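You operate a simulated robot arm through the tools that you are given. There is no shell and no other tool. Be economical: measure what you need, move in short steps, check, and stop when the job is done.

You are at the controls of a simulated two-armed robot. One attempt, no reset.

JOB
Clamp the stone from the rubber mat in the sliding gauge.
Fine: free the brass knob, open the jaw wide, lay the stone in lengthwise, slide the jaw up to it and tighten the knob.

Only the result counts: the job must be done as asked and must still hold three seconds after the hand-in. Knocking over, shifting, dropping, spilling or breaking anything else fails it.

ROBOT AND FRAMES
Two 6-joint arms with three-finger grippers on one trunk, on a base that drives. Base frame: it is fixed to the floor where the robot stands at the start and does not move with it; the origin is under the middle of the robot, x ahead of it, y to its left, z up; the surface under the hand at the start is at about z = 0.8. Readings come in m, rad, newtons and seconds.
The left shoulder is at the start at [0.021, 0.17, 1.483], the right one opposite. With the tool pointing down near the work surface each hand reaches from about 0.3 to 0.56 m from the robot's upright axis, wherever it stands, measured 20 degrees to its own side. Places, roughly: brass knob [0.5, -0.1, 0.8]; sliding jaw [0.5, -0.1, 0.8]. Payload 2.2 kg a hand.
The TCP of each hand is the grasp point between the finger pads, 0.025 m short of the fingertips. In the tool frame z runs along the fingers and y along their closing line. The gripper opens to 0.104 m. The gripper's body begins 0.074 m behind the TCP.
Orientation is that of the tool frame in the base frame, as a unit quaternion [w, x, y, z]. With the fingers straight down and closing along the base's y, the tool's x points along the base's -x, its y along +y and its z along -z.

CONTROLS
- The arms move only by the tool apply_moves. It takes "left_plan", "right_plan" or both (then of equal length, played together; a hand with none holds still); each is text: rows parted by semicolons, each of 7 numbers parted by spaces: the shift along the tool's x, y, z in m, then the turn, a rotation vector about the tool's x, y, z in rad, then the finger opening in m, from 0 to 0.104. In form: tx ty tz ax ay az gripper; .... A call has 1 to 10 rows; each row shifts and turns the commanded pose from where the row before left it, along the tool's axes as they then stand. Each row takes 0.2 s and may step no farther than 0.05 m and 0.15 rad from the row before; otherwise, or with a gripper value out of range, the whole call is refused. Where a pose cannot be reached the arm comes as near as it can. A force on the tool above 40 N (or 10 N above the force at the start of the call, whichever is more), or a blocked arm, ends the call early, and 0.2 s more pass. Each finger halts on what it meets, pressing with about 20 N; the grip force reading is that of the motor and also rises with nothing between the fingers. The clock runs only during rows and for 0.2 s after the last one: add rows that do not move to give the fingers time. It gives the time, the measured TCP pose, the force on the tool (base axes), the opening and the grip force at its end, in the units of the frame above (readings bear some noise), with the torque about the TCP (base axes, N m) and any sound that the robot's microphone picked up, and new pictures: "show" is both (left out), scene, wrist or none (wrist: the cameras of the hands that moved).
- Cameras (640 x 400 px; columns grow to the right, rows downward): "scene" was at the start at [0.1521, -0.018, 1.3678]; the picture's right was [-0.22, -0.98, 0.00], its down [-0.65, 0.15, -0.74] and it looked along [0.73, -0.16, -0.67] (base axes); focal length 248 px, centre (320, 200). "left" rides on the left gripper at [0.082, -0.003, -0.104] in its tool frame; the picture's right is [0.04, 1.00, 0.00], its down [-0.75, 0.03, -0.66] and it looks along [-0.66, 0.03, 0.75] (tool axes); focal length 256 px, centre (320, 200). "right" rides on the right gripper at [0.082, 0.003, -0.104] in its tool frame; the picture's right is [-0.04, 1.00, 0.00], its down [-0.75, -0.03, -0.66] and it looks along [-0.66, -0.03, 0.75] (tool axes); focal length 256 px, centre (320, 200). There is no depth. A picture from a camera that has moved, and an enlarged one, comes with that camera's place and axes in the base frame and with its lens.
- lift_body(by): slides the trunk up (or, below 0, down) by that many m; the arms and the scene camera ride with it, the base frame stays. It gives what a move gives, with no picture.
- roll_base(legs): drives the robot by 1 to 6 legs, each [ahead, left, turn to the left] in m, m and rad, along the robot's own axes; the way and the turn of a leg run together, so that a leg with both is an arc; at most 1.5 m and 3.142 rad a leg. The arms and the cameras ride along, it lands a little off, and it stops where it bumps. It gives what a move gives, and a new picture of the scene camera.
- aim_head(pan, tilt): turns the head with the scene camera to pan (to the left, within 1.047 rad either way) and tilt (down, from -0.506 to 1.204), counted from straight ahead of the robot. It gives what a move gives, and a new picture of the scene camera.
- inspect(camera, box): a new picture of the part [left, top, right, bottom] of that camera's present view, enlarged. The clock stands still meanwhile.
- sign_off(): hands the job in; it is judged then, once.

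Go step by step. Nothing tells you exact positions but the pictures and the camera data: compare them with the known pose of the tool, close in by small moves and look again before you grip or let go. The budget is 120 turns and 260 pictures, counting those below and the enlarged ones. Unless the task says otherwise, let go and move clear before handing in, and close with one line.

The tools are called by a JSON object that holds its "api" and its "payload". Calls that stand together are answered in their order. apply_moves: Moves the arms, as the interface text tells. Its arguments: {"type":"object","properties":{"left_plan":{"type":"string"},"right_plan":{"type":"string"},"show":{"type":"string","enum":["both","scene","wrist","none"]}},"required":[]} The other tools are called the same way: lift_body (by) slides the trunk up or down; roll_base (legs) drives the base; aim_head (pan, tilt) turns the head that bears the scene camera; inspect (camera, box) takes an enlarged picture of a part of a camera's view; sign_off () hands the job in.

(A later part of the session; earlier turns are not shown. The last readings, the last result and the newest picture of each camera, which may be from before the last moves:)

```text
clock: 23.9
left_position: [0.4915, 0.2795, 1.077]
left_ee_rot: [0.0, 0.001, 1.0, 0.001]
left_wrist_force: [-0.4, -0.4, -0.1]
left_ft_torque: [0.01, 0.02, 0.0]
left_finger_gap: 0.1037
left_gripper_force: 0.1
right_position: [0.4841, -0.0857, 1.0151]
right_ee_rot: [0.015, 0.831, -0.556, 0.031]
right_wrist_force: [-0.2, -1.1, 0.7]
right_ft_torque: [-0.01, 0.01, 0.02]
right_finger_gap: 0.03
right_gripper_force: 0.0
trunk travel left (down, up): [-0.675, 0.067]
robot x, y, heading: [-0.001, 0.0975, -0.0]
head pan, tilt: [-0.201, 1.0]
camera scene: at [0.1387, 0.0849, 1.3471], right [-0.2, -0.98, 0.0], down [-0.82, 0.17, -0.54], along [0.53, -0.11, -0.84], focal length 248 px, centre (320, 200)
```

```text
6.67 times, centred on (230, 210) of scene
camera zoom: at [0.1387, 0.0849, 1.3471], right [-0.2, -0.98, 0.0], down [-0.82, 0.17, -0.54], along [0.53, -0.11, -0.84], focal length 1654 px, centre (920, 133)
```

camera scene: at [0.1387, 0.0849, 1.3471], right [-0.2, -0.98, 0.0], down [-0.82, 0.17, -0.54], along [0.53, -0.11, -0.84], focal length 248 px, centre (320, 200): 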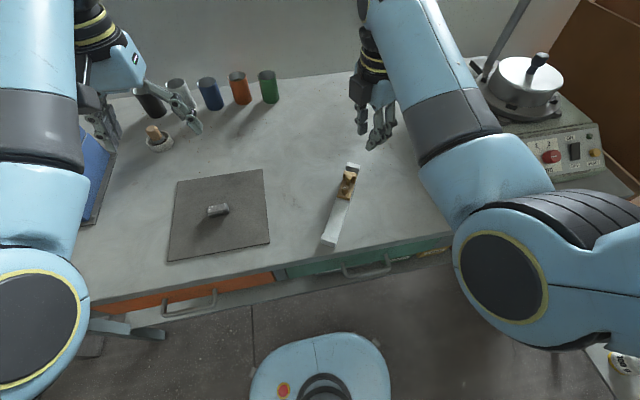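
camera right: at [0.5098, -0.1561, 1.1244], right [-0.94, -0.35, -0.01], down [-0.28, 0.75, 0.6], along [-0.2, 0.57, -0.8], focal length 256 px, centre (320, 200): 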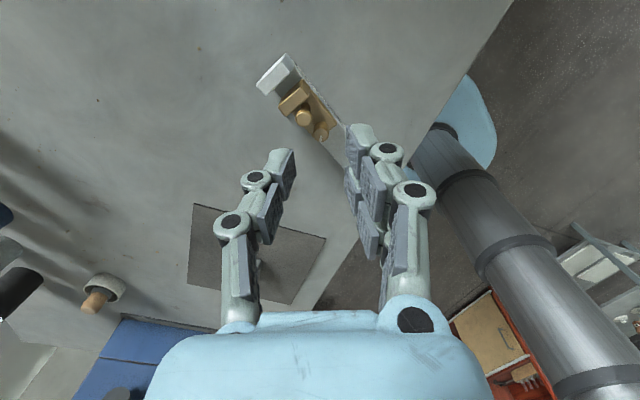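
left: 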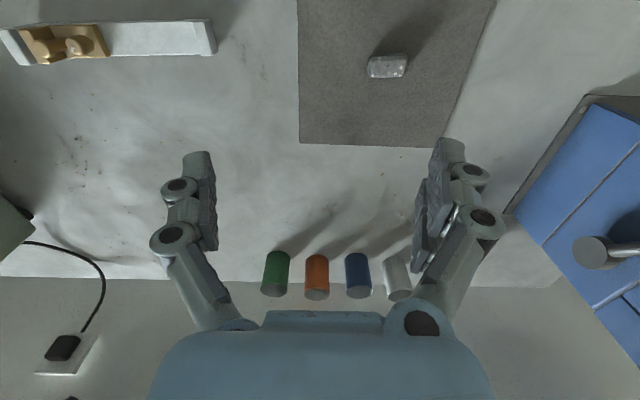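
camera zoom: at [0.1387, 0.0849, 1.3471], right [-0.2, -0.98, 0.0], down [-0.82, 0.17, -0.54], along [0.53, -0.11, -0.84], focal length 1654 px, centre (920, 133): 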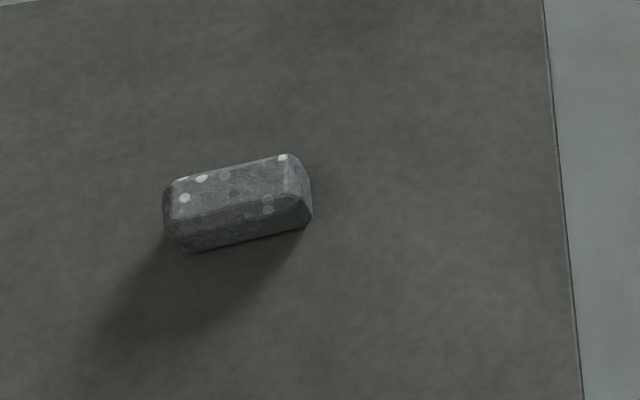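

The rail now runs from about (0.357, 0.022) to a stop end at about (0.545, -0.091), at -31°. The right wrist is near its limit, so I'll unwind it until the fingers close across the rail.

{"api": "apply_moves", "payload": {"right_plan": "0 0 0 0 0 0.149 0.04; 0 0 0 0 0 0.149 0.04; 0 0 0 0 0 0.149 0.04; 0 0 0 0 0 0.149 0.04; 0 0 0 0 0 0.149 0.04; 0 0 0 0 0 0.149 0.04; 0 0 0 0 0 0.149 0.04; 0 0 0 0 0 0.149 0.04; 0 0 0 0 0 0.149 0.04; 0 0 0 0 0 0.149 0.04", "show": "none"}}

{"api": "apply_moves", "payload": {"right_plan": "0 0 0 0 0 0.149 0.04; 0 0 0 0 0 0.149 0.04; 0 0 0 0 0 0.149 0.04; 0 0 0 0 0 0.149 0.04; 0 0 0 0 0 0.149 0.04; 0 0 0 0 0 0.149 0.04; 0 0 0 0 0 0.149 0.04; 0 0 0 0 0 0 0.04", "show": "wrist"}}

```text
clock: 26.1
left_position: [0.4919, 0.2797, 1.0781]
left_ee_rot: [0.0, 0.001, 1.0, 0.0]
left_wrist_force: [-0.4, -0.1, -0.7]
left_ft_torque: [-0.03, 0.0, 0.03]
left_finger_gap: 0.1041
left_gripper_force: 0.0
right_position: [0.484, -0.0864, 1.0145]
right_ee_rot: [0.009, -0.232, 0.972, -0.033]
right_wrist_force: [-0.2, -0.5, 0.1]
right_ft_torque: [-0.03, 0.01, -0.04]
right_finger_gap: 0.0399
right_gripper_force: 0.1
trunk travel left (down, up): [-0.675, 0.067]
robot x, y, heading: [-0.0005, 0.1013, -0.001]
head pan, tilt: [-0.201, 1.0]
```

```text
clock: 27.9
left_position: [0.4917, 0.2786, 1.0775]
left_ee_rot: [-0.001, 0.001, 1.0, 0.0]
left_wrist_force: [1.1, 0.1, 0.0]
left_ft_torque: [0.01, -0.02, 0.03]
left_finger_gap: 0.1037
left_gripper_force: 0.1
right_position: [0.4853, -0.086, 1.0166]
right_ee_rot: [0.025, 0.282, 0.959, -0.024]
right_wrist_force: [-0.5, 0.1, 0.9]
right_ft_torque: [-0.02, -0.02, 0.0]
right_finger_gap: 0.0401
right_gripper_force: 0.1
trunk travel left (down, up): [-0.675, 0.067]
robot x, y, heading: [-0.0019, 0.0973, 0.001]
head pan, tilt: [-0.201, 1.0]
camera right: at [0.4147, -0.0325, 1.1135], right [0.58, 0.82, -0.03], down [0.59, -0.39, 0.7], along [0.56, -0.42, -0.71], focal length 256 px, centre (320, 200)
```

right: 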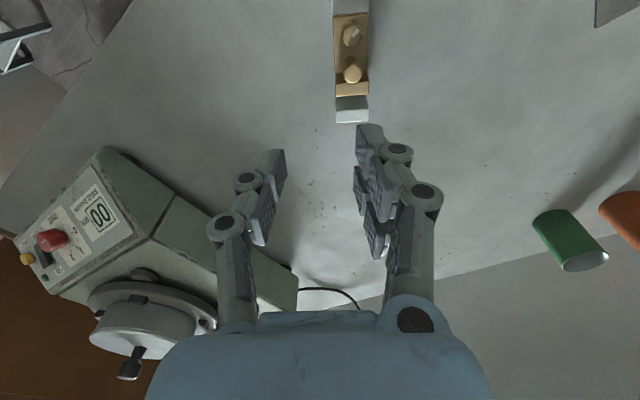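

{"api": "apply_moves", "payload": {"right_plan": "0 0 0 -0.034 0.06 -0.03 0.04; 0.0171 0.013 0.03 0 0 0 0.04; 0.0171 0.013 0.03 0 0 0 0.04; 0 0 0.03 0 0 0 0.04; 0 0 0.022 0 0 0 0.04; 0 0 0 0 0 0 0.04", "show": "none"}}

{"api": "inspect", "payload": {"camera": "right", "box": [200, 40, 440, 190]}}

```text
clock: 29.3
left_position: [0.4913, 0.2793, 1.0772]
left_ee_rot: [0.001, 0.001, 1.0, 0.0]
left_wrist_force: [-0.1, -0.5, 0.0]
left_ft_torque: [-0.01, 0.0, -0.02]
left_finger_gap: 0.1043
left_gripper_force: 0.0
right_position: [0.4751, -0.0601, 0.9037]
right_ee_rot: [0.006, 0.271, 0.962, -0.007]
right_wrist_force: [0.7, 0.6, 0.3]
right_ft_torque: [-0.05, 0.02, 0.01]
right_finger_gap: 0.04
right_gripper_force: 0.0
trunk travel left (down, up): [-0.675, 0.067]
robot x, y, heading: [-0.0009, 0.0955, -0.001]
head pan, tilt: [-0.201, 1.0]
```

```text
2.67 times, centred on (320, 115) of right
camera zoom: at [0.4058, -0.0122, 1.0055], right [0.55, 0.83, -0.01], down [0.62, -0.41, 0.67], along [0.55, -0.38, -0.74], focal length 683 px, centre (320, 427)
```

zoom: 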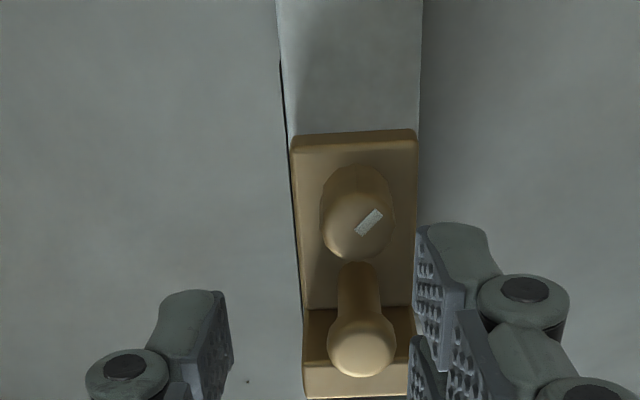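

The arm stops a bit short in this yaw. I'll raise the hand and roll the base left another 6 cm.

{"api": "apply_moves", "payload": {"right_plan": "0 0 -0.04 0 0 0 0.04", "show": "none"}}

{"api": "roll_base", "payload": {"legs": [[0, 0.07, 0]]}}

```text
clock: 29.9
left_position: [0.4918, 0.2794, 1.0776]
left_ee_rot: [-0.001, 0.001, 1.0, 0.0]
left_wrist_force: [0.4, 0.0, -1.3]
left_ft_torque: [0.0, 0.02, 0.01]
left_finger_gap: 0.1038
left_gripper_force: 0.0
right_position: [0.484, -0.0735, 0.9507]
right_ee_rot: [0.016, 0.273, 0.962, -0.015]
right_wrist_force: [0.1, 0.4, 0.6]
right_ft_torque: [0.0, 0.01, 0.0]
right_finger_gap: 0.0403
right_gripper_force: 0.0
trunk travel left (down, up): [-0.675, 0.067]
robot x, y, heading: [0.0025, 0.1009, -0.001]
head pan, tilt: [-0.201, 1.0]
stopped in row 1 (right hand): the arm was blocked; the commanded pose is now the measured one
```

```text
clock: 30.9
left_position: [0.4923, 0.3528, 1.0786]
left_ee_rot: [0.0, 0.001, 1.0, -0.001]
left_wrist_force: [-0.2, 0.9, 1.0]
left_ft_torque: [-0.05, -0.01, 0.0]
left_finger_gap: 0.1042
left_gripper_force: 0.0
right_position: [0.4831, -0.0004, 0.9509]
right_ee_rot: [0.017, 0.273, 0.962, -0.015]
right_wrist_force: [0.4, 1.3, -1.1]
right_ft_torque: [-0.05, -0.01, 0.0]
right_finger_gap: 0.0401
right_gripper_force: 0.0
trunk travel left (down, up): [-0.675, 0.067]
robot x, y, heading: [-0.0008, 0.1689, 0.0]
head pan, tilt: [-0.201, 1.0]
camera scene: at [0.1389, 0.1572, 1.3471], right [-0.2, -0.98, 0.0], down [-0.82, 0.17, -0.54], along [0.53, -0.11, -0.84], focal length 248 px, centre (320, 200)
```

scene: 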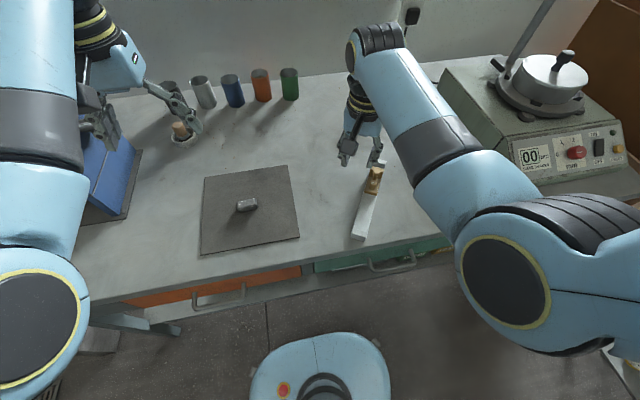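

{"api": "apply_moves", "payload": {"right_plan": "0 0 0 -0.02 0.04 0 0.04; -0.0058 -0.0232 0 0 0 0 0.04; -0.0058 -0.0232 0 0 0 0 0.04; 0 0 0.025 0 0 0 0.04; 0 0 0.025 0 0 0 0.04; 0 0 0 0 0 0 0.04", "show": "none"}}

{"api": "inspect", "payload": {"camera": "right", "box": [200, 60, 440, 210]}}

```text
clock: 32.3
left_position: [0.492, 0.3508, 1.0777]
left_ee_rot: [-0.001, 0.001, 1.0, 0.001]
left_wrist_force: [0.8, 0.4, 0.1]
left_ft_torque: [-0.01, 0.0, 0.01]
left_finger_gap: 0.104
left_gripper_force: 0.0
right_position: [0.4704, -0.0474, 0.9002]
right_ee_rot: [0.001, 0.274, 0.962, 0.002]
right_wrist_force: [-0.4, 0.3, 0.2]
right_ft_torque: [0.0, 0.01, -0.02]
right_finger_gap: 0.0404
right_gripper_force: 0.0
trunk travel left (down, up): [-0.675, 0.067]
robot x, y, heading: [-0.0026, 0.1697, 0.0]
head pan, tilt: [-0.201, 1.0]
```

```text
2.67 times, centred on (320, 135) of right
camera zoom: at [0.4021, -0.0011, 1.0039], right [0.56, 0.83, 0.0], down [0.62, -0.42, 0.66], along [0.54, -0.37, -0.75], focal length 683 px, centre (320, 373)
```

zoom: 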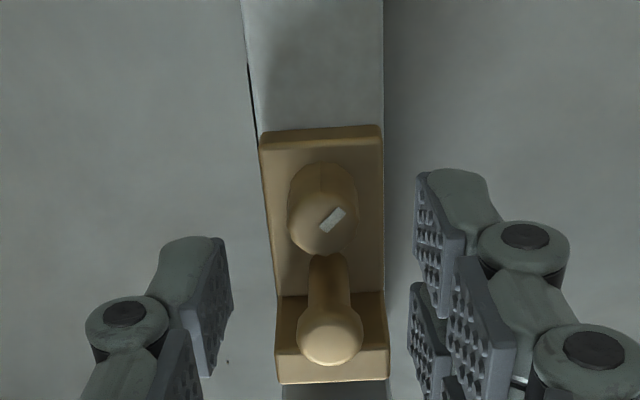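

The hand is right over the knob. I'll go down, grip it and pull 10 mm along the rail, watching whether the rail follows.

{"api": "apply_moves", "payload": {"right_plan": "0 0 0.023 0 0 0 0.04; 0 0 0.023 0 0 0 0.04; 0 0 0 0 0 0 0.01; 0 0 0 0 0 0 0.01; 0 0 0 0 0 0 0.01", "show": "none"}}

{"api": "inspect", "payload": {"camera": "scene", "box": [320, 140, 420, 250]}}

{"api": "apply_moves", "payload": {"right_plan": "0.003 0 0 0 0 0 0.01; 0.003 0 0 0 0 0 0.01; 0.003 0 0 0 0 0 0.01; 0.003 0 0 0 0 0 0.01", "show": "none"}}

{"api": "inspect", "payload": {"camera": "scene", "box": [320, 140, 420, 250]}}

{"api": "inspect", "payload": {"camera": "right", "box": [160, 0, 480, 200]}}

```text
clock: 33.5
left_position: [0.4928, 0.3505, 1.0768]
left_ee_rot: [0.0, 0.001, 1.0, 0.0]
left_wrist_force: [0.3, 0.7, 0.7]
left_ft_torque: [0.0, 0.04, 0.0]
left_finger_gap: 0.1041
left_gripper_force: 0.0
right_position: [0.4699, -0.0465, 0.8538]
right_ee_rot: [0.0, 0.272, 0.962, 0.001]
right_wrist_force: [1.2, 1.9, -0.1]
right_ft_torque: [-0.02, -0.13, 0.0]
right_finger_gap: 0.0166
right_gripper_force: 20.0
trunk travel left (down, up): [-0.675, 0.067]
robot x, y, heading: [0.0025, 0.17, -0.004]
head pan, tilt: [-0.201, 1.0]
```

```text
3.64 times, centred on (370, 195) of scene
camera zoom: at [0.1391, 0.1554, 1.347], right [-0.2, -0.98, 0.0], down [-0.82, 0.17, -0.54], along [0.53, -0.11, -0.84], focal length 902 px, centre (138, 218)
```

zoom: 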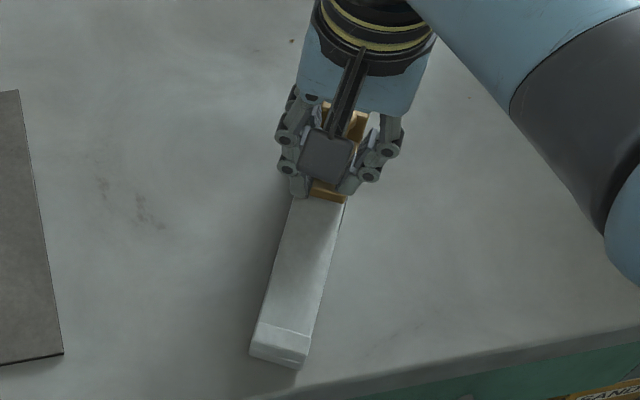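

```text
clock: 34.5
left_position: [0.4922, 0.351, 1.0785]
left_ee_rot: [0.0, 0.001, 1.0, 0.0]
left_wrist_force: [0.7, 0.6, -0.3]
left_ft_torque: [0.03, -0.01, 0.01]
left_finger_gap: 0.104
left_gripper_force: 0.0
right_position: [0.4594, -0.0408, 0.8541]
right_ee_rot: [0.0, 0.273, 0.962, 0.001]
right_wrist_force: [0.9, 0.2, 0.1]
right_ft_torque: [-0.07, -0.09, 0.01]
right_finger_gap: 0.0161
right_gripper_force: 19.8
trunk travel left (down, up): [-0.675, 0.067]
robot x, y, heading: [-0.0014, 0.1688, -0.004]
head pan, tilt: [-0.201, 1.0]
```

```text
3.64 times, centred on (370, 195) of scene
camera zoom: at [0.1393, 0.1551, 1.347], right [-0.2, -0.98, 0.0], down [-0.82, 0.17, -0.54], along [0.53, -0.11, -0.84], focal length 902 px, centre (138, 218)
```

zoom: 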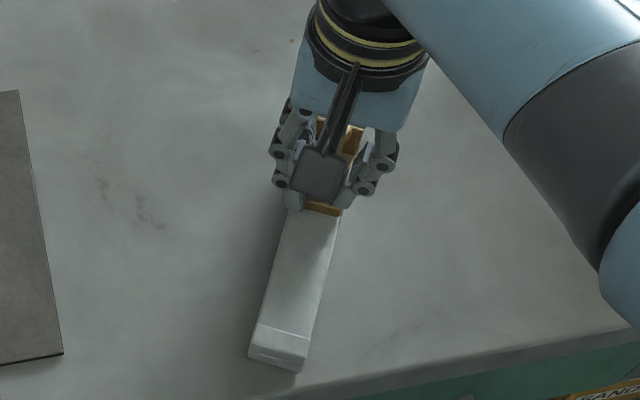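

```text
2.00 times, centred on (320, 100) of right
camera zoom: at [0.3921, 0.0052, 0.9571], right [0.56, 0.83, 0.0], down [0.63, -0.42, 0.66], along [0.54, -0.37, -0.76], focal length 512 px, centre (320, 400)
```

zoom: 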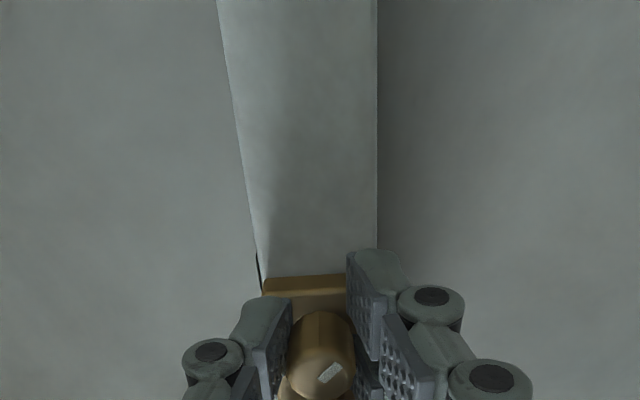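

The slider moved 12 mm while the rail stayed nearly still. I'll keep pulling another 45 mm gently.

{"api": "apply_moves", "payload": {"right_plan": "0.005 0 0 0 0 0 0.01; 0.005 0 0 0 0 0 0.01; 0.005 0 0 0 0 0 0.01; 0.005 0 0 0 0 0 0.01; 0.005 0 0 0 0 0 0.01; 0.005 0 0 0 0 0 0.01; 0.005 0 0 0 0 0 0.01; 0.005 0 0 0 0 0 0.01; 0.005 0 0 0 0 0 0.01", "show": "none"}}

{"api": "inspect", "payload": {"camera": "scene", "box": [320, 140, 420, 250]}}

```text
clock: 36.5
left_position: [0.4923, 0.3502, 1.0779]
left_ee_rot: [0.0, 0.001, 1.0, 0.0]
left_wrist_force: [-0.3, 1.0, 1.1]
left_ft_torque: [0.01, -0.03, 0.0]
left_finger_gap: 0.1041
left_gripper_force: 0.0
right_position: [0.4202, -0.0161, 0.8539]
right_ee_rot: [0.0, 0.273, 0.962, 0.001]
right_wrist_force: [-0.6, 0.1, 0.5]
right_ft_torque: [0.1, 0.13, 0.02]
right_finger_gap: 0.0166
right_gripper_force: 20.5
trunk travel left (down, up): [-0.675, 0.067]
robot x, y, heading: [-0.0004, 0.1703, -0.005]
head pan, tilt: [-0.201, 1.0]
```

```text
3.64 times, centred on (370, 195) of scene
camera zoom: at [0.1392, 0.1551, 1.347], right [-0.2, -0.98, 0.0], down [-0.82, 0.17, -0.54], along [0.53, -0.11, -0.84], focal length 902 px, centre (138, 218)
```

zoom: 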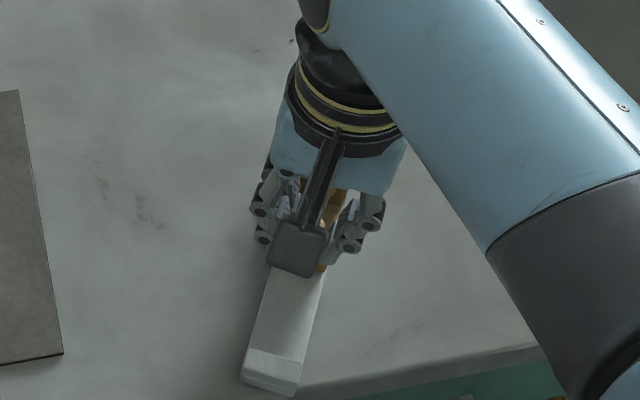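

The rail crept about 15–20 mm, nearing the table edge, so I'll stop. I'll let go, rise and measure the gap.

{"api": "apply_moves", "payload": {"right_plan": "0 0 0 0 0 0 0.04; 0 0 0 0 0 0 0.04; 0 0 -0.04 0 0 0 0.04; 0 0 -0.04 0 0 0 0.04; -0.03 0 -0.03 0 0 0 0.04; -0.03 0 0 0 0 0 0.04; 0 0 0 0 0 0 0.04", "show": "none"}}

{"api": "inspect", "payload": {"camera": "scene", "box": [320, 140, 420, 250]}}

{"api": "inspect", "payload": {"camera": "right", "box": [200, 0, 440, 150]}}

```text
clock: 38.1
left_position: [0.4926, 0.3506, 1.0784]
left_ee_rot: [-0.001, 0.002, 1.0, 0.0]
left_wrist_force: [0.4, 0.1, 0.7]
left_ft_torque: [-0.01, 0.02, -0.04]
left_finger_gap: 0.1038
left_gripper_force: 0.0
right_position: [0.4698, -0.0465, 0.9657]
right_ee_rot: [0.002, 0.273, 0.962, 0.0]
right_wrist_force: [0.5, -0.1, 0.0]
right_ft_torque: [0.0, -0.03, -0.03]
right_finger_gap: 0.0401
right_gripper_force: 0.1
trunk travel left (down, up): [-0.675, 0.067]
robot x, y, heading: [0.0001, 0.1676, -0.005]
head pan, tilt: [-0.201, 1.0]
```

```text
3.64 times, centred on (370, 195) of scene
camera zoom: at [0.1382, 0.1556, 1.3471], right [-0.2, -0.98, 0.0], down [-0.82, 0.17, -0.54], along [0.53, -0.11, -0.84], focal length 902 px, centre (138, 218)
```

zoom: 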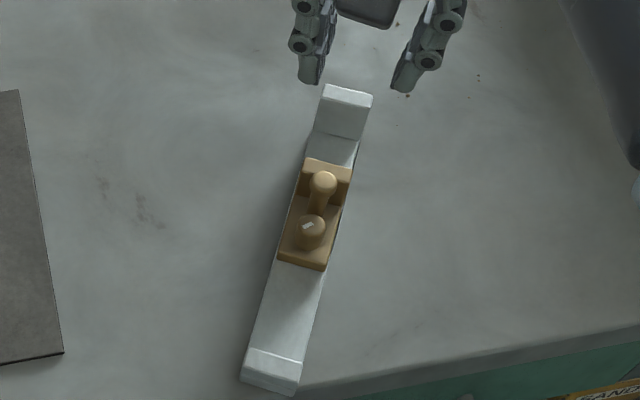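

```text
2.67 times, centred on (320, 75) of right
camera zoom: at [0.4028, -0.002, 1.0686], right [0.56, 0.83, 0.0], down [0.63, -0.42, 0.66], along [0.54, -0.37, -0.75], focal length 683 px, centre (320, 533)
```

zoom: 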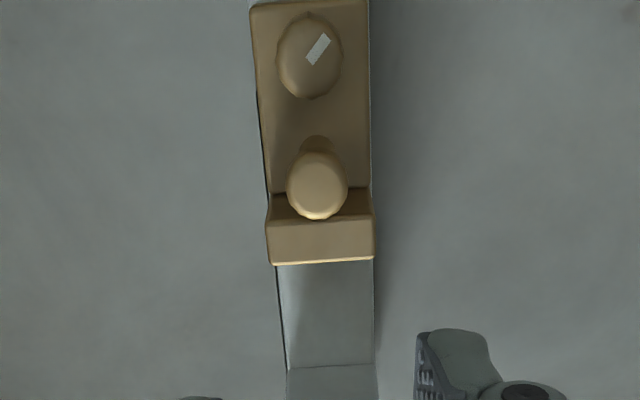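

The gap is about 53–55 mm and the stone about 50 mm long, so I want more room without dragging the rail to the table edge. I'll turn the closed fingers along the rail, insert them in the gap and spread them.

{"api": "apply_moves", "payload": {"right_plan": "-0.0254 0 0 0 0 -0.149 0.02; 0 0 0 0 0 -0.149 0.004; 0 0 0 0 0 -0.149 0.004; 0 0 0 0 0 -0.149 0.004; 0 0 0 0 0 -0.149 0.004; 0 0 0 0 0 -0.149 0.004; 0 0 0 0 0 -0.149 0.004; 0 0 0 0 0 -0.149 0.004; 0 0 0 0 0 -0.149 0.004; 0 0 0 0 0 -0.149 0.004", "show": "none"}}

{"api": "apply_moves", "payload": {"right_plan": "0 0 0.03 0 0 -0.08 0.004; 0 0 0.03 0 0 0 0.004; 0 0 0 0 0 0 0.004", "show": "wrist"}}

{"api": "inspect", "payload": {"camera": "scene", "box": [320, 140, 420, 250]}}

```text
clock: 40.3
left_position: [0.4917, 0.3504, 1.0773]
left_ee_rot: [0.001, 0.001, 1.0, 0.0]
left_wrist_force: [0.3, 0.3, -0.1]
left_ft_torque: [-0.01, 0.0, 0.01]
left_finger_gap: 0.104
left_gripper_force: 0.2
right_position: [0.494, -0.0623, 0.9652]
right_ee_rot: [0.001, -0.453, 0.892, 0.0]
right_wrist_force: [0.2, -0.6, 0.1]
right_ft_torque: [0.0, 0.0, 0.03]
right_finger_gap: 0.004
right_gripper_force: 0.0
trunk travel left (down, up): [-0.675, 0.067]
robot x, y, heading: [-0.0001, 0.1647, -0.004]
head pan, tilt: [-0.201, 1.0]
```

```text
clock: 41.1
left_position: [0.4916, 0.3493, 1.0783]
left_ee_rot: [0.0, 0.001, 1.0, 0.0]
left_wrist_force: [-0.8, 0.1, -0.1]
left_ft_torque: [-0.02, -0.02, -0.01]
left_finger_gap: 0.1042
left_gripper_force: 0.1
right_position: [0.494, -0.063, 0.905]
right_ee_rot: [0.001, -0.487, 0.873, 0.0]
right_wrist_force: [0.6, -0.3, 0.7]
right_ft_torque: [0.0, 0.02, -0.02]
right_finger_gap: 0.0037
right_gripper_force: 0.1
trunk travel left (down, up): [-0.675, 0.067]
robot x, y, heading: [0.0011, 0.1712, -0.001]
head pan, tilt: [-0.201, 1.0]
camera right: at [0.448, -0.1299, 1.007], right [-0.83, 0.56, 0.0], down [0.42, 0.62, 0.66], along [0.37, 0.55, -0.75], focal length 256 px, centre (320, 200)
```

right: 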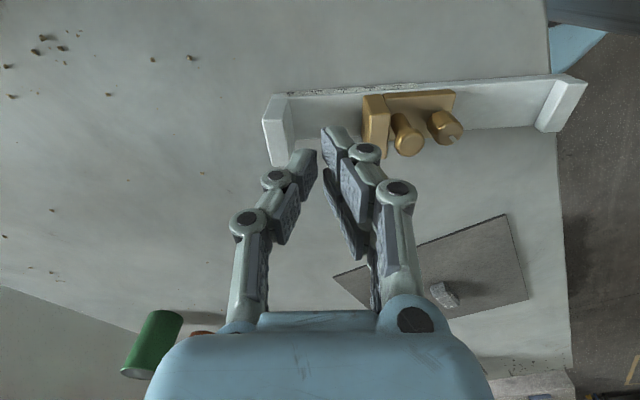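

```text
3.64 times, centred on (370, 195) of scene
camera zoom: at [0.1386, 0.1552, 1.3471], right [-0.2, -0.98, 0.0], down [-0.82, 0.17, -0.54], along [0.53, -0.11, -0.84], focal length 902 px, centre (138, 218)
```

zoom: 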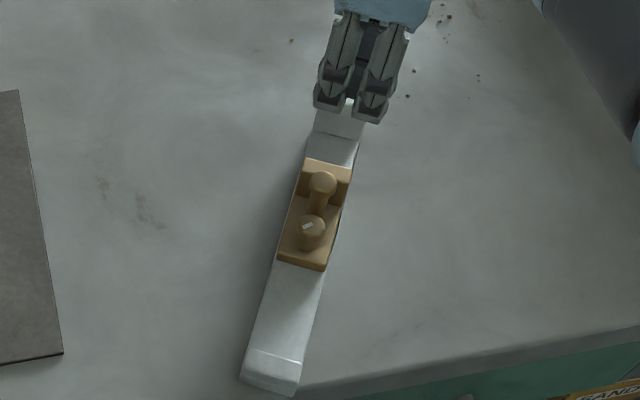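

{"api": "inspect", "payload": {"camera": "right", "box": [240, 60, 480, 210]}}

```text
2.67 times, centred on (360, 135) of right
camera zoom: at [0.448, -0.1299, 1.007], right [-0.83, 0.56, 0.0], down [0.42, 0.62, 0.66], along [0.37, 0.55, -0.75], focal length 683 px, centre (213, 373)
```

zoom: 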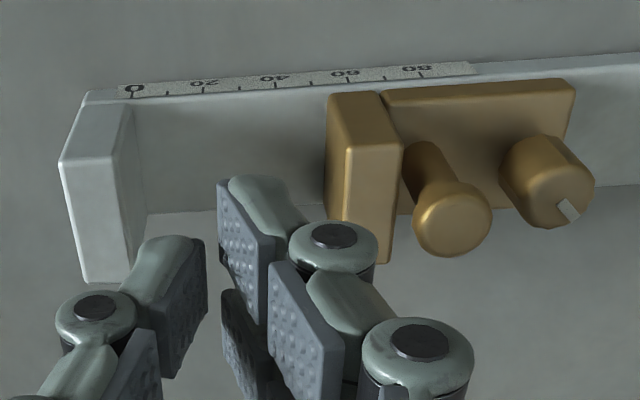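

The scale reads about 55 mm now. I'll centre the fingers in the gap, align them and descend toward the rail.

{"api": "apply_moves", "payload": {"right_plan": "-0.0027 0.0055 0 0 0 -0.05 0.004; 0 0 0.02 0 0 0 0.004; 0 0 0.02 0 0 0 0.004; 0 0 0.015 0 0 0 0.004; 0 0 0 0 0 0 0.004", "show": "none"}}

{"api": "inspect", "payload": {"camera": "right", "box": [200, 40, 480, 215]}}

{"api": "inspect", "payload": {"camera": "scene", "box": [320, 140, 420, 250]}}

```text
clock: 42.3
left_position: [0.4915, 0.3504, 1.0777]
left_ee_rot: [0.0, 0.001, 1.0, -0.001]
left_wrist_force: [0.2, -0.2, -1.7]
left_ft_torque: [-0.02, -0.01, -0.03]
left_finger_gap: 0.1041
left_gripper_force: 0.1
right_position: [0.49, -0.0563, 0.8487]
right_ee_rot: [0.002, -0.508, 0.861, 0.0]
right_wrist_force: [0.0, -0.3, 0.0]
right_ft_torque: [0.03, -0.02, -0.01]
right_finger_gap: 0.0035
right_gripper_force: 0.1
trunk travel left (down, up): [-0.675, 0.067]
robot x, y, heading: [0.0014, 0.1667, -0.001]
head pan, tilt: [-0.201, 1.0]
```

```text
2.29 times, centred on (340, 128) of right
camera zoom: at [0.4479, -0.1265, 0.9519], right [-0.86, 0.52, 0.0], down [0.39, 0.64, 0.66], along [0.34, 0.56, -0.75], focal length 585 px, centre (274, 366)
```

zoom: 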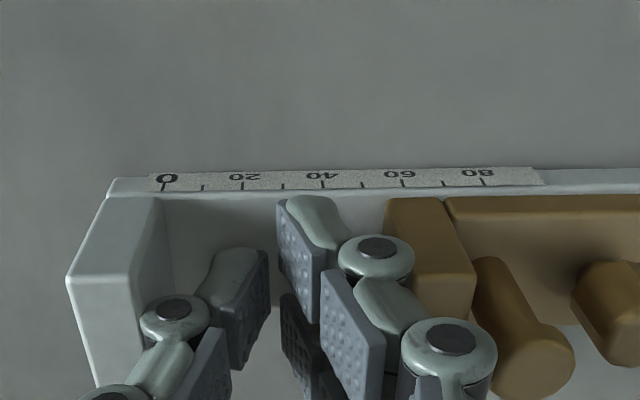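

```text
3.64 times, centred on (370, 195) of scene
camera zoom: at [0.1388, 0.1552, 1.347], right [-0.2, -0.98, 0.0], down [-0.82, 0.17, -0.54], along [0.53, -0.11, -0.84], focal length 902 px, centre (138, 218)
```

zoom: 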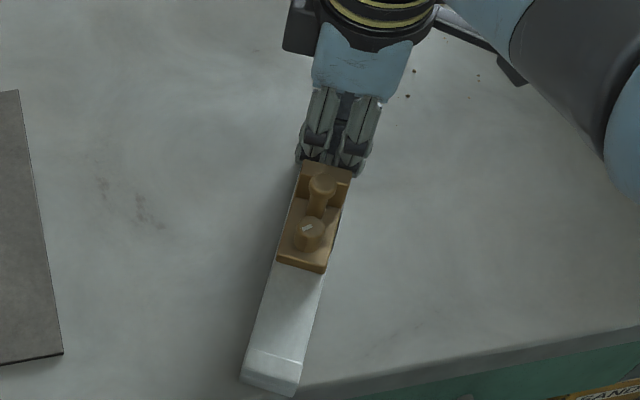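

The fingers are in the gap. I'll spread them gradually.

{"api": "apply_moves", "payload": {"right_plan": "0 0 0 0 0 0 0.02; 0 0 0 0 0 0 0.03; 0 0 0 0 0 0 0.035; 0 0 0 0 0 0 0.04; 0 0 0 0 0 0 0.045; 0 0 0 0 0 0 0.05; 0 0 0 0 0 0 0.055; 0 0 0 0 0 0 0.06; 0 0 0 0 0 0 0.06", "show": "none"}}

{"api": "inspect", "payload": {"camera": "right", "box": [160, 0, 520, 225]}}

{"api": "inspect", "payload": {"camera": "scene", "box": [320, 140, 420, 250]}}

```text
clock: 44.3
left_position: [0.4924, 0.3498, 1.0765]
left_ee_rot: [0.0, 0.002, 1.0, -0.001]
left_wrist_force: [0.1, 0.2, 0.5]
left_ft_torque: [0.0, 0.0, 0.0]
left_finger_gap: 0.1039
left_gripper_force: 0.1
right_position: [0.49, -0.0579, 0.8507]
right_ee_rot: [0.002, -0.508, 0.861, -0.001]
right_wrist_force: [2.6, -1.9, 1.4]
right_ft_torque: [0.0, 0.06, 0.02]
right_finger_gap: 0.0608
right_gripper_force: 0.1
trunk travel left (down, up): [-0.675, 0.067]
robot x, y, heading: [0.0008, 0.1703, -0.003]
head pan, tilt: [-0.201, 1.0]
```

```text
1.78 times, centred on (340, 112) of right
camera zoom: at [0.4486, -0.127, 0.9526], right [-0.86, 0.52, 0.0], down [0.39, 0.64, 0.66], along [0.34, 0.56, -0.75], focal length 455 px, centre (284, 356)
```

zoom: 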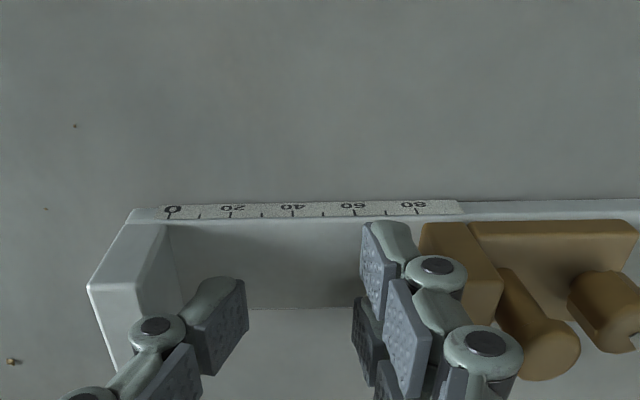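

```text
3.64 times, centred on (370, 195) of scene
camera zoom: at [0.139, 0.155, 1.3471], right [-0.2, -0.98, 0.0], down [-0.82, 0.17, -0.54], along [0.53, -0.11, -0.84], focal length 902 px, centre (138, 218)
```

zoom: 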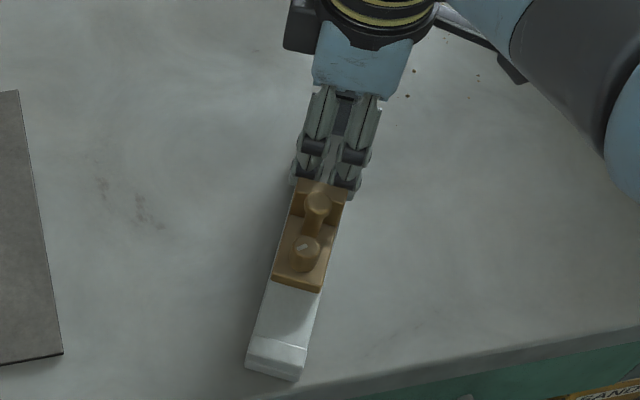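

The jaw is open to about 80 mm. I'll close the fingers and rise, and lift the left hand for clearance, before turning the base toward the stone.

{"api": "apply_moves", "payload": {"right_plan": "0 0 0 0 0 0 0.03; 0 0 -0.03 0 0 0 0.03; 0 0 -0.04 0 0 0 0.05; 0 0 -0.04 0 0 0 0.06", "left_plan": "0 0 -0.03 0 0 0 0.104; 0 0 -0.03 0 0 0 0.104; 0 0 -0.03 0 0 0 0.104; 0 0 0 0 0 0 0.104", "show": "scene"}}

{"api": "inspect", "payload": {"camera": "left", "box": [0, 0, 640, 400]}}

```text
clock: 45.3
left_position: [0.5281, 0.3391, 1.1116]
left_ee_rot: [0.001, 0.001, 1.0, 0.0]
left_wrist_force: [0.3, 0.7, 0.1]
left_ft_torque: [0.04, 0.02, 0.02]
left_finger_gap: 0.104
left_gripper_force: 0.1
left hand out of reach, approached as far as the arm can: row 1, 2, 3
right_position: [0.4897, -0.0562, 0.9587]
right_ee_rot: [0.0, -0.509, 0.861, 0.001]
right_wrist_force: [0.3, -1.0, 0.4]
right_ft_torque: [0.02, -0.01, -0.01]
right_finger_gap: 0.0599
right_gripper_force: 0.0
trunk travel left (down, up): [-0.675, 0.067]
robot x, y, heading: [-0.0047, 0.1664, -0.003]
head pan, tilt: [-0.201, 1.0]
camera scene: at [0.1383, 0.1555, 1.3471], right [-0.2, -0.98, 0.0], down [-0.82, 0.17, -0.54], along [0.53, -0.11, -0.84], focal length 248 px, centre (320, 200)
```

scene: 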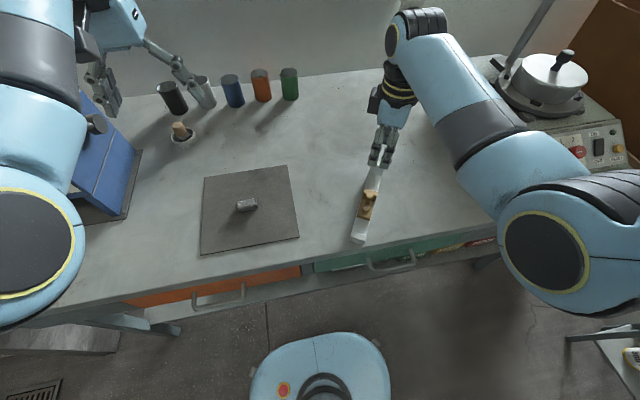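

```text
1.00 times, centred on (320, 200) of left (not enlarged: the box is as wide or as high as the picture)
camera zoom: at [0.4465, 0.3341, 1.2142], right [-0.04, 1.0, 0.0], down [0.75, 0.03, 0.66], along [0.66, 0.03, -0.75], focal length 256 px, centre (320, 200)
```

zoom: 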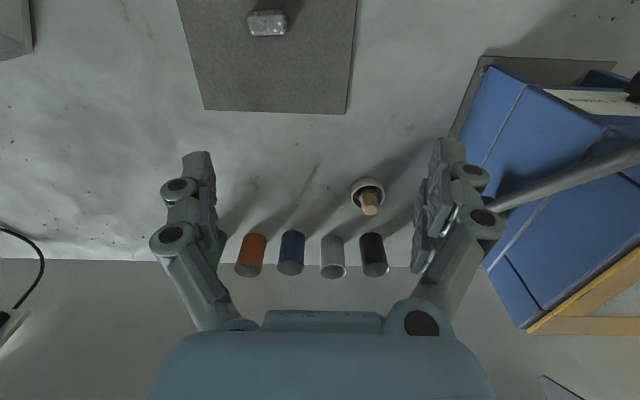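

There's a tall blue machine with a lever on the left, so swinging left is risky. I'll use the left hand for the stone instead, starting by rolling the base right 9 cm so the stone sits in the left arm's sweet spot.

{"api": "roll_base", "payload": {"legs": [[0, -0.09, 0]]}}

```text
clock: 46.4
left_position: [0.5288, 0.2458, 1.1105]
left_ee_rot: [0.0, 0.002, 1.0, 0.0]
left_wrist_force: [0.1, -0.3, -0.3]
left_ft_torque: [0.05, 0.03, -0.02]
left_finger_gap: 0.104
left_gripper_force: 0.1
right_position: [0.49, -0.1462, 0.9589]
right_ee_rot: [0.001, -0.508, 0.861, 0.001]
right_wrist_force: [0.1, 0.2, -0.6]
right_ft_torque: [0.04, -0.02, -0.02]
right_finger_gap: 0.0601
right_gripper_force: 0.1
trunk travel left (down, up): [-0.675, 0.067]
robot x, y, heading: [0.0001, 0.0817, -0.002]
head pan, tilt: [-0.201, 1.0]
camera scene: at [0.1387, 0.0641, 1.347], right [-0.2, -0.98, 0.0], down [-0.82, 0.17, -0.54], along [0.53, -0.11, -0.84], focal length 248 px, centre (320, 200)
```

scene: 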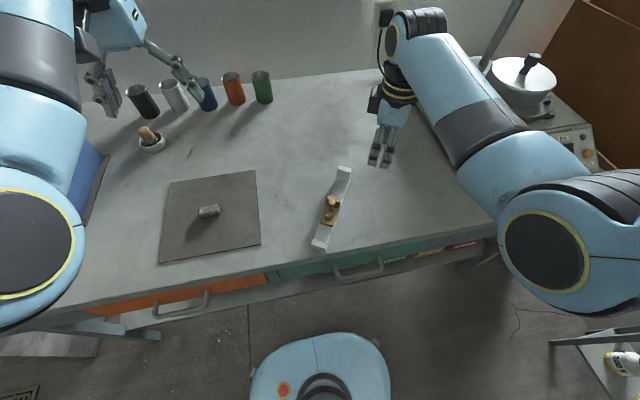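

Now I'll bring the left hand above the stone and turn it so the fingers close across the stone's width.

{"api": "apply_moves", "payload": {"left_plan": "0.0075 0.0063 0.045 0 0 0 0.104; 0.0075 0.0063 0.045 0 0 0 0.104; 0.0075 0.0063 0.045 0 0 0 0.1; 0.0075 0.0063 0.045 0 0 0 0.09; 0 0 0 0 0 0.149 0.08; 0 0 0 0 0 0.149 0.07; 0 0 0 0 0 0.149 0.07; 0 0 0 0 0 0.149 0.07; 0 0 0 0 0 0.149 0.07; 0 0 0 0 0 0.149 0.07", "show": "none"}}

{"api": "apply_moves", "payload": {"left_plan": "0 0 0 0 0 0.149 0.07; 0 0 0 0 0 0.149 0.07; 0 0 0 0 0 0.149 0.07; 0 0 0 0 0 0.149 0.07; 0 0 0 0 0 0.02 0.07; 0 0 0 0 0 0 0.07", "show": "both"}}

```text
clock: 48.6
left_position: [0.4986, 0.2726, 0.9291]
left_ee_rot: [0.0, 0.434, 0.901, 0.0]
left_wrist_force: [0.4, 0.4, -0.4]
left_ft_torque: [-0.02, 0.0, 0.02]
left_finger_gap: 0.0701
left_gripper_force: 0.1
right_position: [0.4908, -0.1472, 0.9586]
right_ee_rot: [0.001, -0.508, 0.861, 0.001]
right_wrist_force: [-0.6, -0.8, 0.0]
right_ft_torque: [0.0, -0.04, -0.03]
right_finger_gap: 0.0602
right_gripper_force: 0.1
trunk travel left (down, up): [-0.675, 0.067]
robot x, y, heading: [0.0011, 0.0786, -0.005]
head pan, tilt: [-0.201, 1.0]
```

```text
clock: 50.0
left_position: [0.4982, 0.2718, 0.9298]
left_ee_rot: [0.0, 0.686, 0.727, 0.001]
left_wrist_force: [-0.8, -0.2, -0.1]
left_ft_torque: [-0.01, 0.02, -0.03]
left_finger_gap: 0.0701
left_gripper_force: 0.2
right_position: [0.4889, -0.1462, 0.9573]
right_ee_rot: [0.001, -0.508, 0.861, 0.0]
right_wrist_force: [0.3, 0.5, 0.0]
right_ft_torque: [0.01, 0.01, -0.02]
right_finger_gap: 0.0599
right_gripper_force: 0.0
trunk travel left (down, up): [-0.675, 0.067]
robot x, y, heading: [0.0027, 0.0797, -0.004]
head pan, tilt: [-0.201, 1.0]
camera scene: at [0.1386, 0.0654, 1.3471], right [-0.2, -0.98, 0.0], down [-0.82, 0.17, -0.54], along [0.53, -0.11, -0.84], focal length 248 px, centre (320, 200)
camera left: at [0.4904, 0.3531, 1.0333], right [1.0, 0.1, 0.0], down [0.07, -0.75, 0.66], along [0.06, -0.65, -0.75], focal length 256 px, centre (320, 200)
```

scene: 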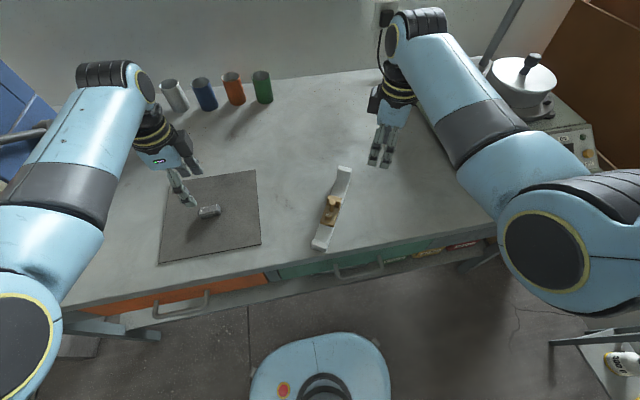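
left: 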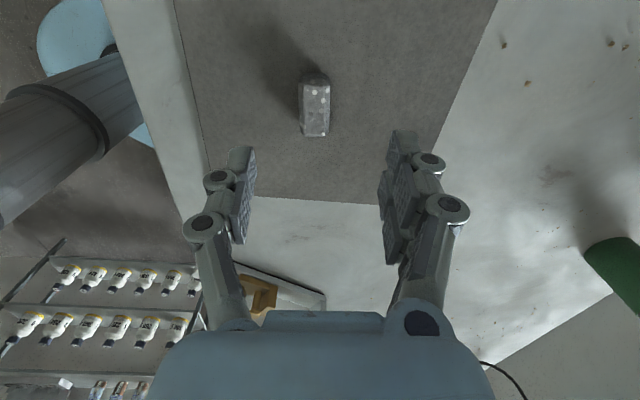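

{"api": "inspect", "payload": {"camera": "left", "box": [230, 50, 400, 156]}}

```text
3.76 times, centred on (315, 103) of left
camera zoom: at [0.4904, 0.3531, 1.0333], right [1.0, 0.1, 0.0], down [0.07, -0.75, 0.66], along [0.06, -0.65, -0.75], focal length 964 px, centre (339, 565)
```

zoom: 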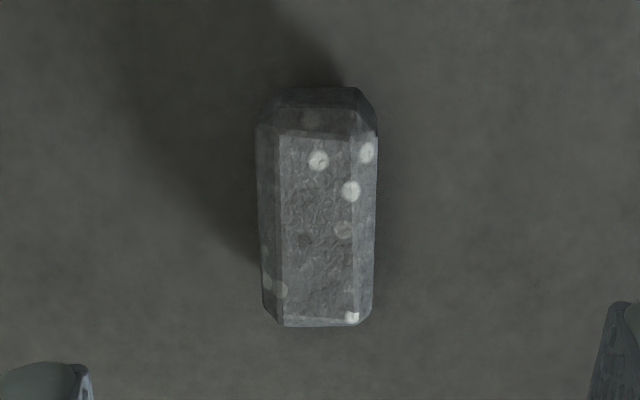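

The stone is about 27 mm wide and 49 mm long, centred at (0.494, 0.269). I'll shift slightly and descend to grip, with tips about 8–10 mm above the mat.

{"api": "apply_moves", "payload": {"left_plan": "-0.003 -0.0042 0.03 0 0 0 0.06; 0 0 0.03 0 0 0 0.06; 0 0 0.02 0 0 0 0.06; 0 0 0.012 0 0 0 0.06; 0 0 0 0 0 0 0.06", "show": "wrist"}}

{"api": "inspect", "payload": {"camera": "scene", "box": [150, 150, 260, 250]}}

```text
clock: 51.2
left_position: [0.4943, 0.2712, 0.8388]
left_ee_rot: [0.001, 0.686, 0.728, 0.001]
left_wrist_force: [-0.3, 0.3, 0.0]
left_ft_torque: [-0.02, -0.02, -0.01]
left_finger_gap: 0.0601
left_gripper_force: 0.0
right_position: [0.4902, -0.1447, 0.9582]
right_ee_rot: [0.001, -0.508, 0.861, 0.0]
right_wrist_force: [1.1, -0.1, -0.2]
right_ft_torque: [-0.02, 0.04, -0.03]
right_finger_gap: 0.06
right_gripper_force: 0.0
trunk travel left (down, up): [-0.675, 0.067]
robot x, y, heading: [-0.001, 0.0787, -0.003]
head pan, tilt: [-0.201, 1.0]
camera left: at [0.4872, 0.3512, 0.9428], right [1.0, 0.1, 0.0], down [0.07, -0.75, 0.66], along [0.07, -0.65, -0.75], focal length 256 px, centre (320, 200)
```

left: 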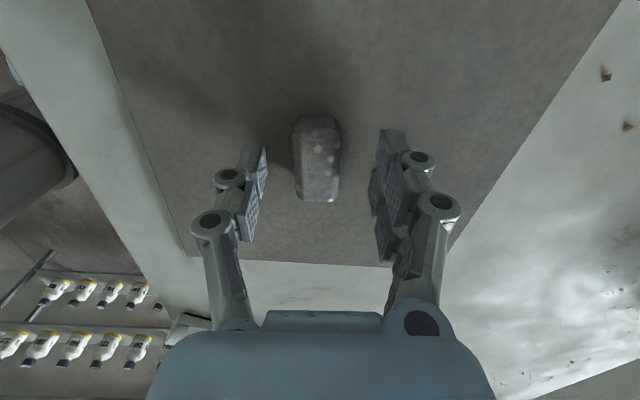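

```text
4.00 times, centred on (205, 200) of scene
camera zoom: at [0.1385, 0.0654, 1.3471], right [-0.2, -0.98, 0.0], down [-0.82, 0.17, -0.54], along [0.53, -0.11, -0.84], focal length 993 px, centre (780, 200)
```

zoom: 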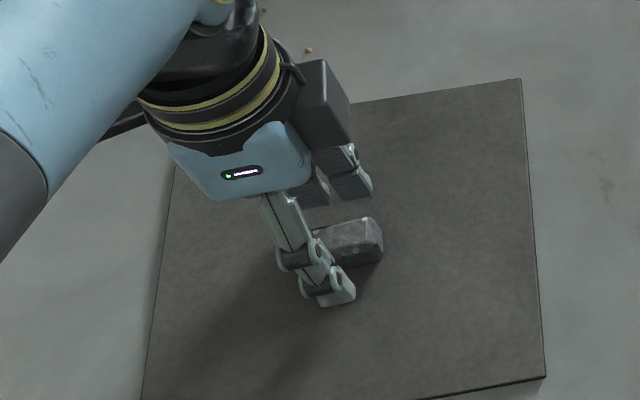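

Aligned. Closing on the stone and lifting a little.

{"api": "apply_moves", "payload": {"left_plan": "0 0 0 0 0 0 0.03; 0 0 0 0 0 0 0.015; 0 0 0 0 0 0 0.015; 0 0 -0.02 0 0 0 0.015; 0 0 -0.04 0 0 0 0.015; 0 0 -0.04 0 0 0 0.015", "show": "wrist"}}

```text
clock: 52.6
left_position: [0.4947, 0.2714, 0.9397]
left_ee_rot: [0.0, 0.687, 0.727, 0.0]
left_wrist_force: [-0.6, -0.4, -0.2]
left_ft_torque: [0.03, 0.01, 0.02]
left_finger_gap: 0.0263
left_gripper_force: 19.7
right_position: [0.4896, -0.1455, 0.9596]
right_ee_rot: [0.001, -0.509, 0.861, 0.0]
right_wrist_force: [-0.1, 0.1, 0.3]
right_ft_torque: [-0.01, 0.01, 0.0]
right_finger_gap: 0.06
right_gripper_force: 0.1
trunk travel left (down, up): [-0.675, 0.067]
robot x, y, heading: [0.0014, 0.0789, -0.004]
head pan, tilt: [-0.201, 1.0]
camera left: at [0.4871, 0.3524, 1.0433], right [1.0, 0.1, 0.0], down [0.07, -0.75, 0.66], along [0.06, -0.65, -0.75], focal length 256 px, centre (320, 200)
```

left: 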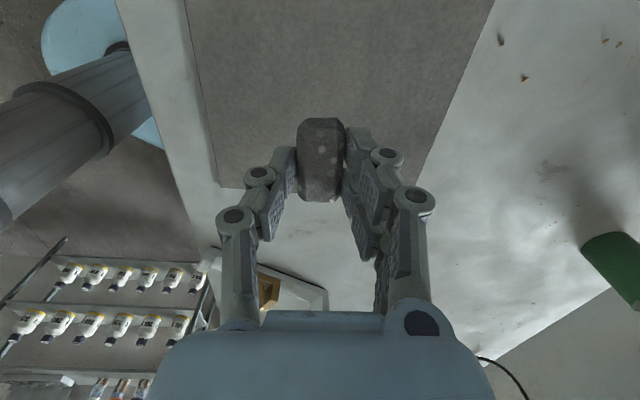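

The stone is held. I'll turn the left wrist back and retract the right hand a little, then turn the base right toward the gauge.

{"api": "apply_moves", "payload": {"left_plan": "0 0 0 0 0 -0.145 0.015; 0 0 0 0 0 -0.145 0.015; 0 0 0 0 0 -0.145 0.015; 0 0 0 0 0 -0.145 0.015; 0 0 0 0 0 -0.145 0.015; 0 0 0 0 0 -0.145 0.015; 0 0 0 0 0 -0.145 0.015; 0 0 0 0 0 -0.145 0.015; 0 0 0 0 0 -0.145 0.015; 0 0 0 0 0 -0.145 0.015", "right_plan": "0 0 -0.03 0 0 0 0.06; 0.0193 0.035 0 0 0 0 0.06; 0.0193 0.035 0 0 0 0 0.06; 0 0 0 0 0 0 0.06; 0 0 0 0 0 0 0.06; 0 0 0 0 0 0 0.06; 0 0 0 0 0 0 0.06; 0 0 0 0 0 0 0.06; 0 0 0 0 0 0 0.06; 0 0 0 0 0 0 0.06", "show": "scene"}}

```text
clock: 54.8
left_position: [0.4936, 0.2684, 0.9374]
left_ee_rot: [0.0, 0.029, 1.0, 0.0]
left_wrist_force: [-0.6, -0.1, -0.2]
left_ft_torque: [0.02, 0.0, -0.01]
left_finger_gap: 0.0265
left_gripper_force: 20.0
right_position: [0.4098, -0.1457, 0.9889]
right_ee_rot: [0.001, -0.508, 0.861, 0.0]
right_wrist_force: [-0.2, -0.3, 0.4]
right_ft_torque: [0.03, -0.02, 0.0]
right_finger_gap: 0.0601
right_gripper_force: 0.0
trunk travel left (down, up): [-0.675, 0.067]
robot x, y, heading: [-0.0002, 0.0761, -0.001]
head pan, tilt: [-0.201, 1.0]
camera scene: at [0.1386, 0.0654, 1.3471], right [-0.2, -0.98, 0.0], down [-0.82, 0.17, -0.54], along [0.53, -0.11, -0.84], focal length 248 px, centre (320, 200)
```

scene: 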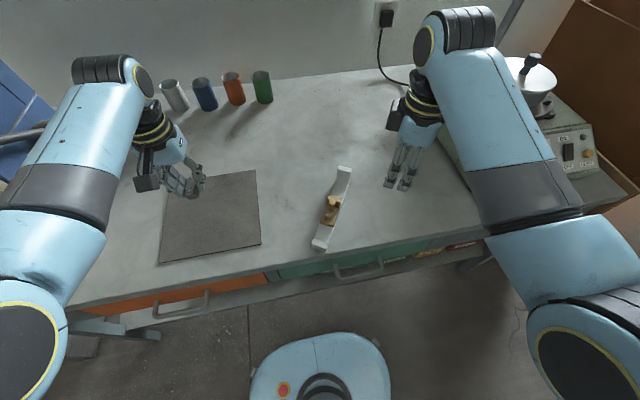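

{"api": "roll_base", "payload": {"legs": [[0, 0, -0.3]]}}

```text
clock: 56.2
left_position: [0.5271, 0.1094, 0.9381]
left_ee_rot: [0.001, 0.183, 0.983, 0.0]
left_wrist_force: [-1.0, 0.5, -0.8]
left_ft_torque: [0.0, 0.02, -0.03]
left_finger_gap: 0.0264
left_gripper_force: 19.6
right_position: [0.3218, -0.2585, 0.9872]
right_ee_rot: [0.001, -0.37, 0.929, 0.001]
right_wrist_force: [0.1, -0.5, -0.3]
right_ft_torque: [0.03, 0.01, 0.01]
right_finger_gap: 0.0599
right_gripper_force: 0.0
trunk travel left (down, up): [-0.675, 0.067]
robot x, y, heading: [-0.0002, 0.0788, -0.314]
head pan, tilt: [-0.201, 1.0]
camera scene: at [0.1277, 0.0238, 1.347], right [-0.49, -0.87, 0.0], down [-0.73, 0.41, -0.54], along [0.47, -0.26, -0.84], focal length 248 px, centre (320, 200)
```

scene: 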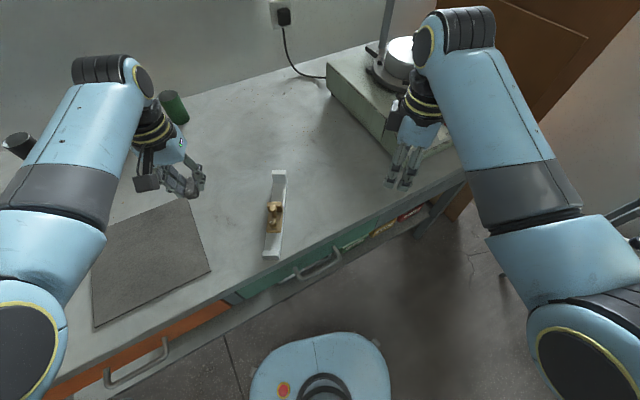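

{"api": "roll_base", "payload": {"legs": [[0, 0, -0.29]]}}

{"api": "inspect", "payload": {"camera": "left", "box": [0, 0, 640, 400]}}

```text
clock: 57.6
left_position: [0.5154, -0.0432, 0.9377]
left_ee_rot: [-0.001, 0.325, 0.946, 0.0]
left_wrist_force: [0.0, 0.0, -1.5]
left_ft_torque: [0.02, -0.01, -0.03]
left_finger_gap: 0.0266
left_gripper_force: 20.1
right_position: [0.2101, -0.3381, 0.9887]
right_ee_rot: [0.001, -0.231, 0.973, 0.0]
right_wrist_force: [-0.1, 0.1, 1.0]
right_ft_torque: [-0.02, -0.02, -0.01]
right_finger_gap: 0.0598
right_gripper_force: 0.1
trunk travel left (down, up): [-0.675, 0.067]
robot x, y, heading: [0.003, 0.081, -0.604]
head pan, tilt: [-0.201, 1.0]
camera scene: at [0.1063, -0.0107, 1.347], right [-0.72, -0.69, 0.0], down [-0.58, 0.61, -0.54], along [0.38, -0.39, -0.84], focal length 248 px, centre (320, 200)
```

scene: 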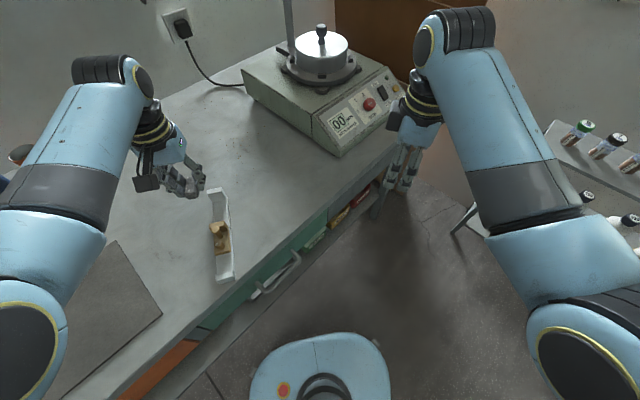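

```text
1.00 times, centred on (320, 200) of left (not enlarged: the box is as wide or as high as the picture)
camera zoom: at [0.4489, 0.004, 1.042], right [0.58, 0.81, 0.0], down [0.61, -0.44, 0.66], along [0.53, -0.38, -0.75], focal length 256 px, centre (320, 200)
```

zoom: 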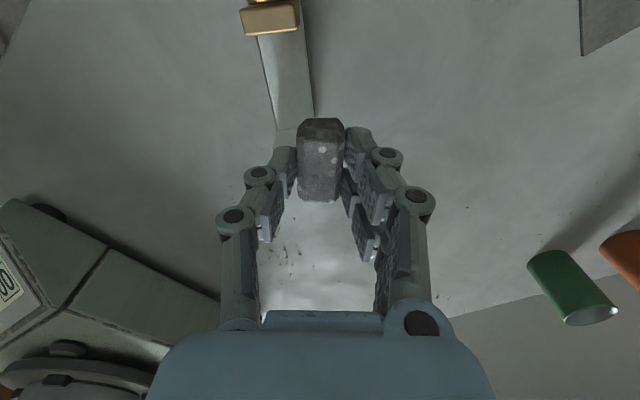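

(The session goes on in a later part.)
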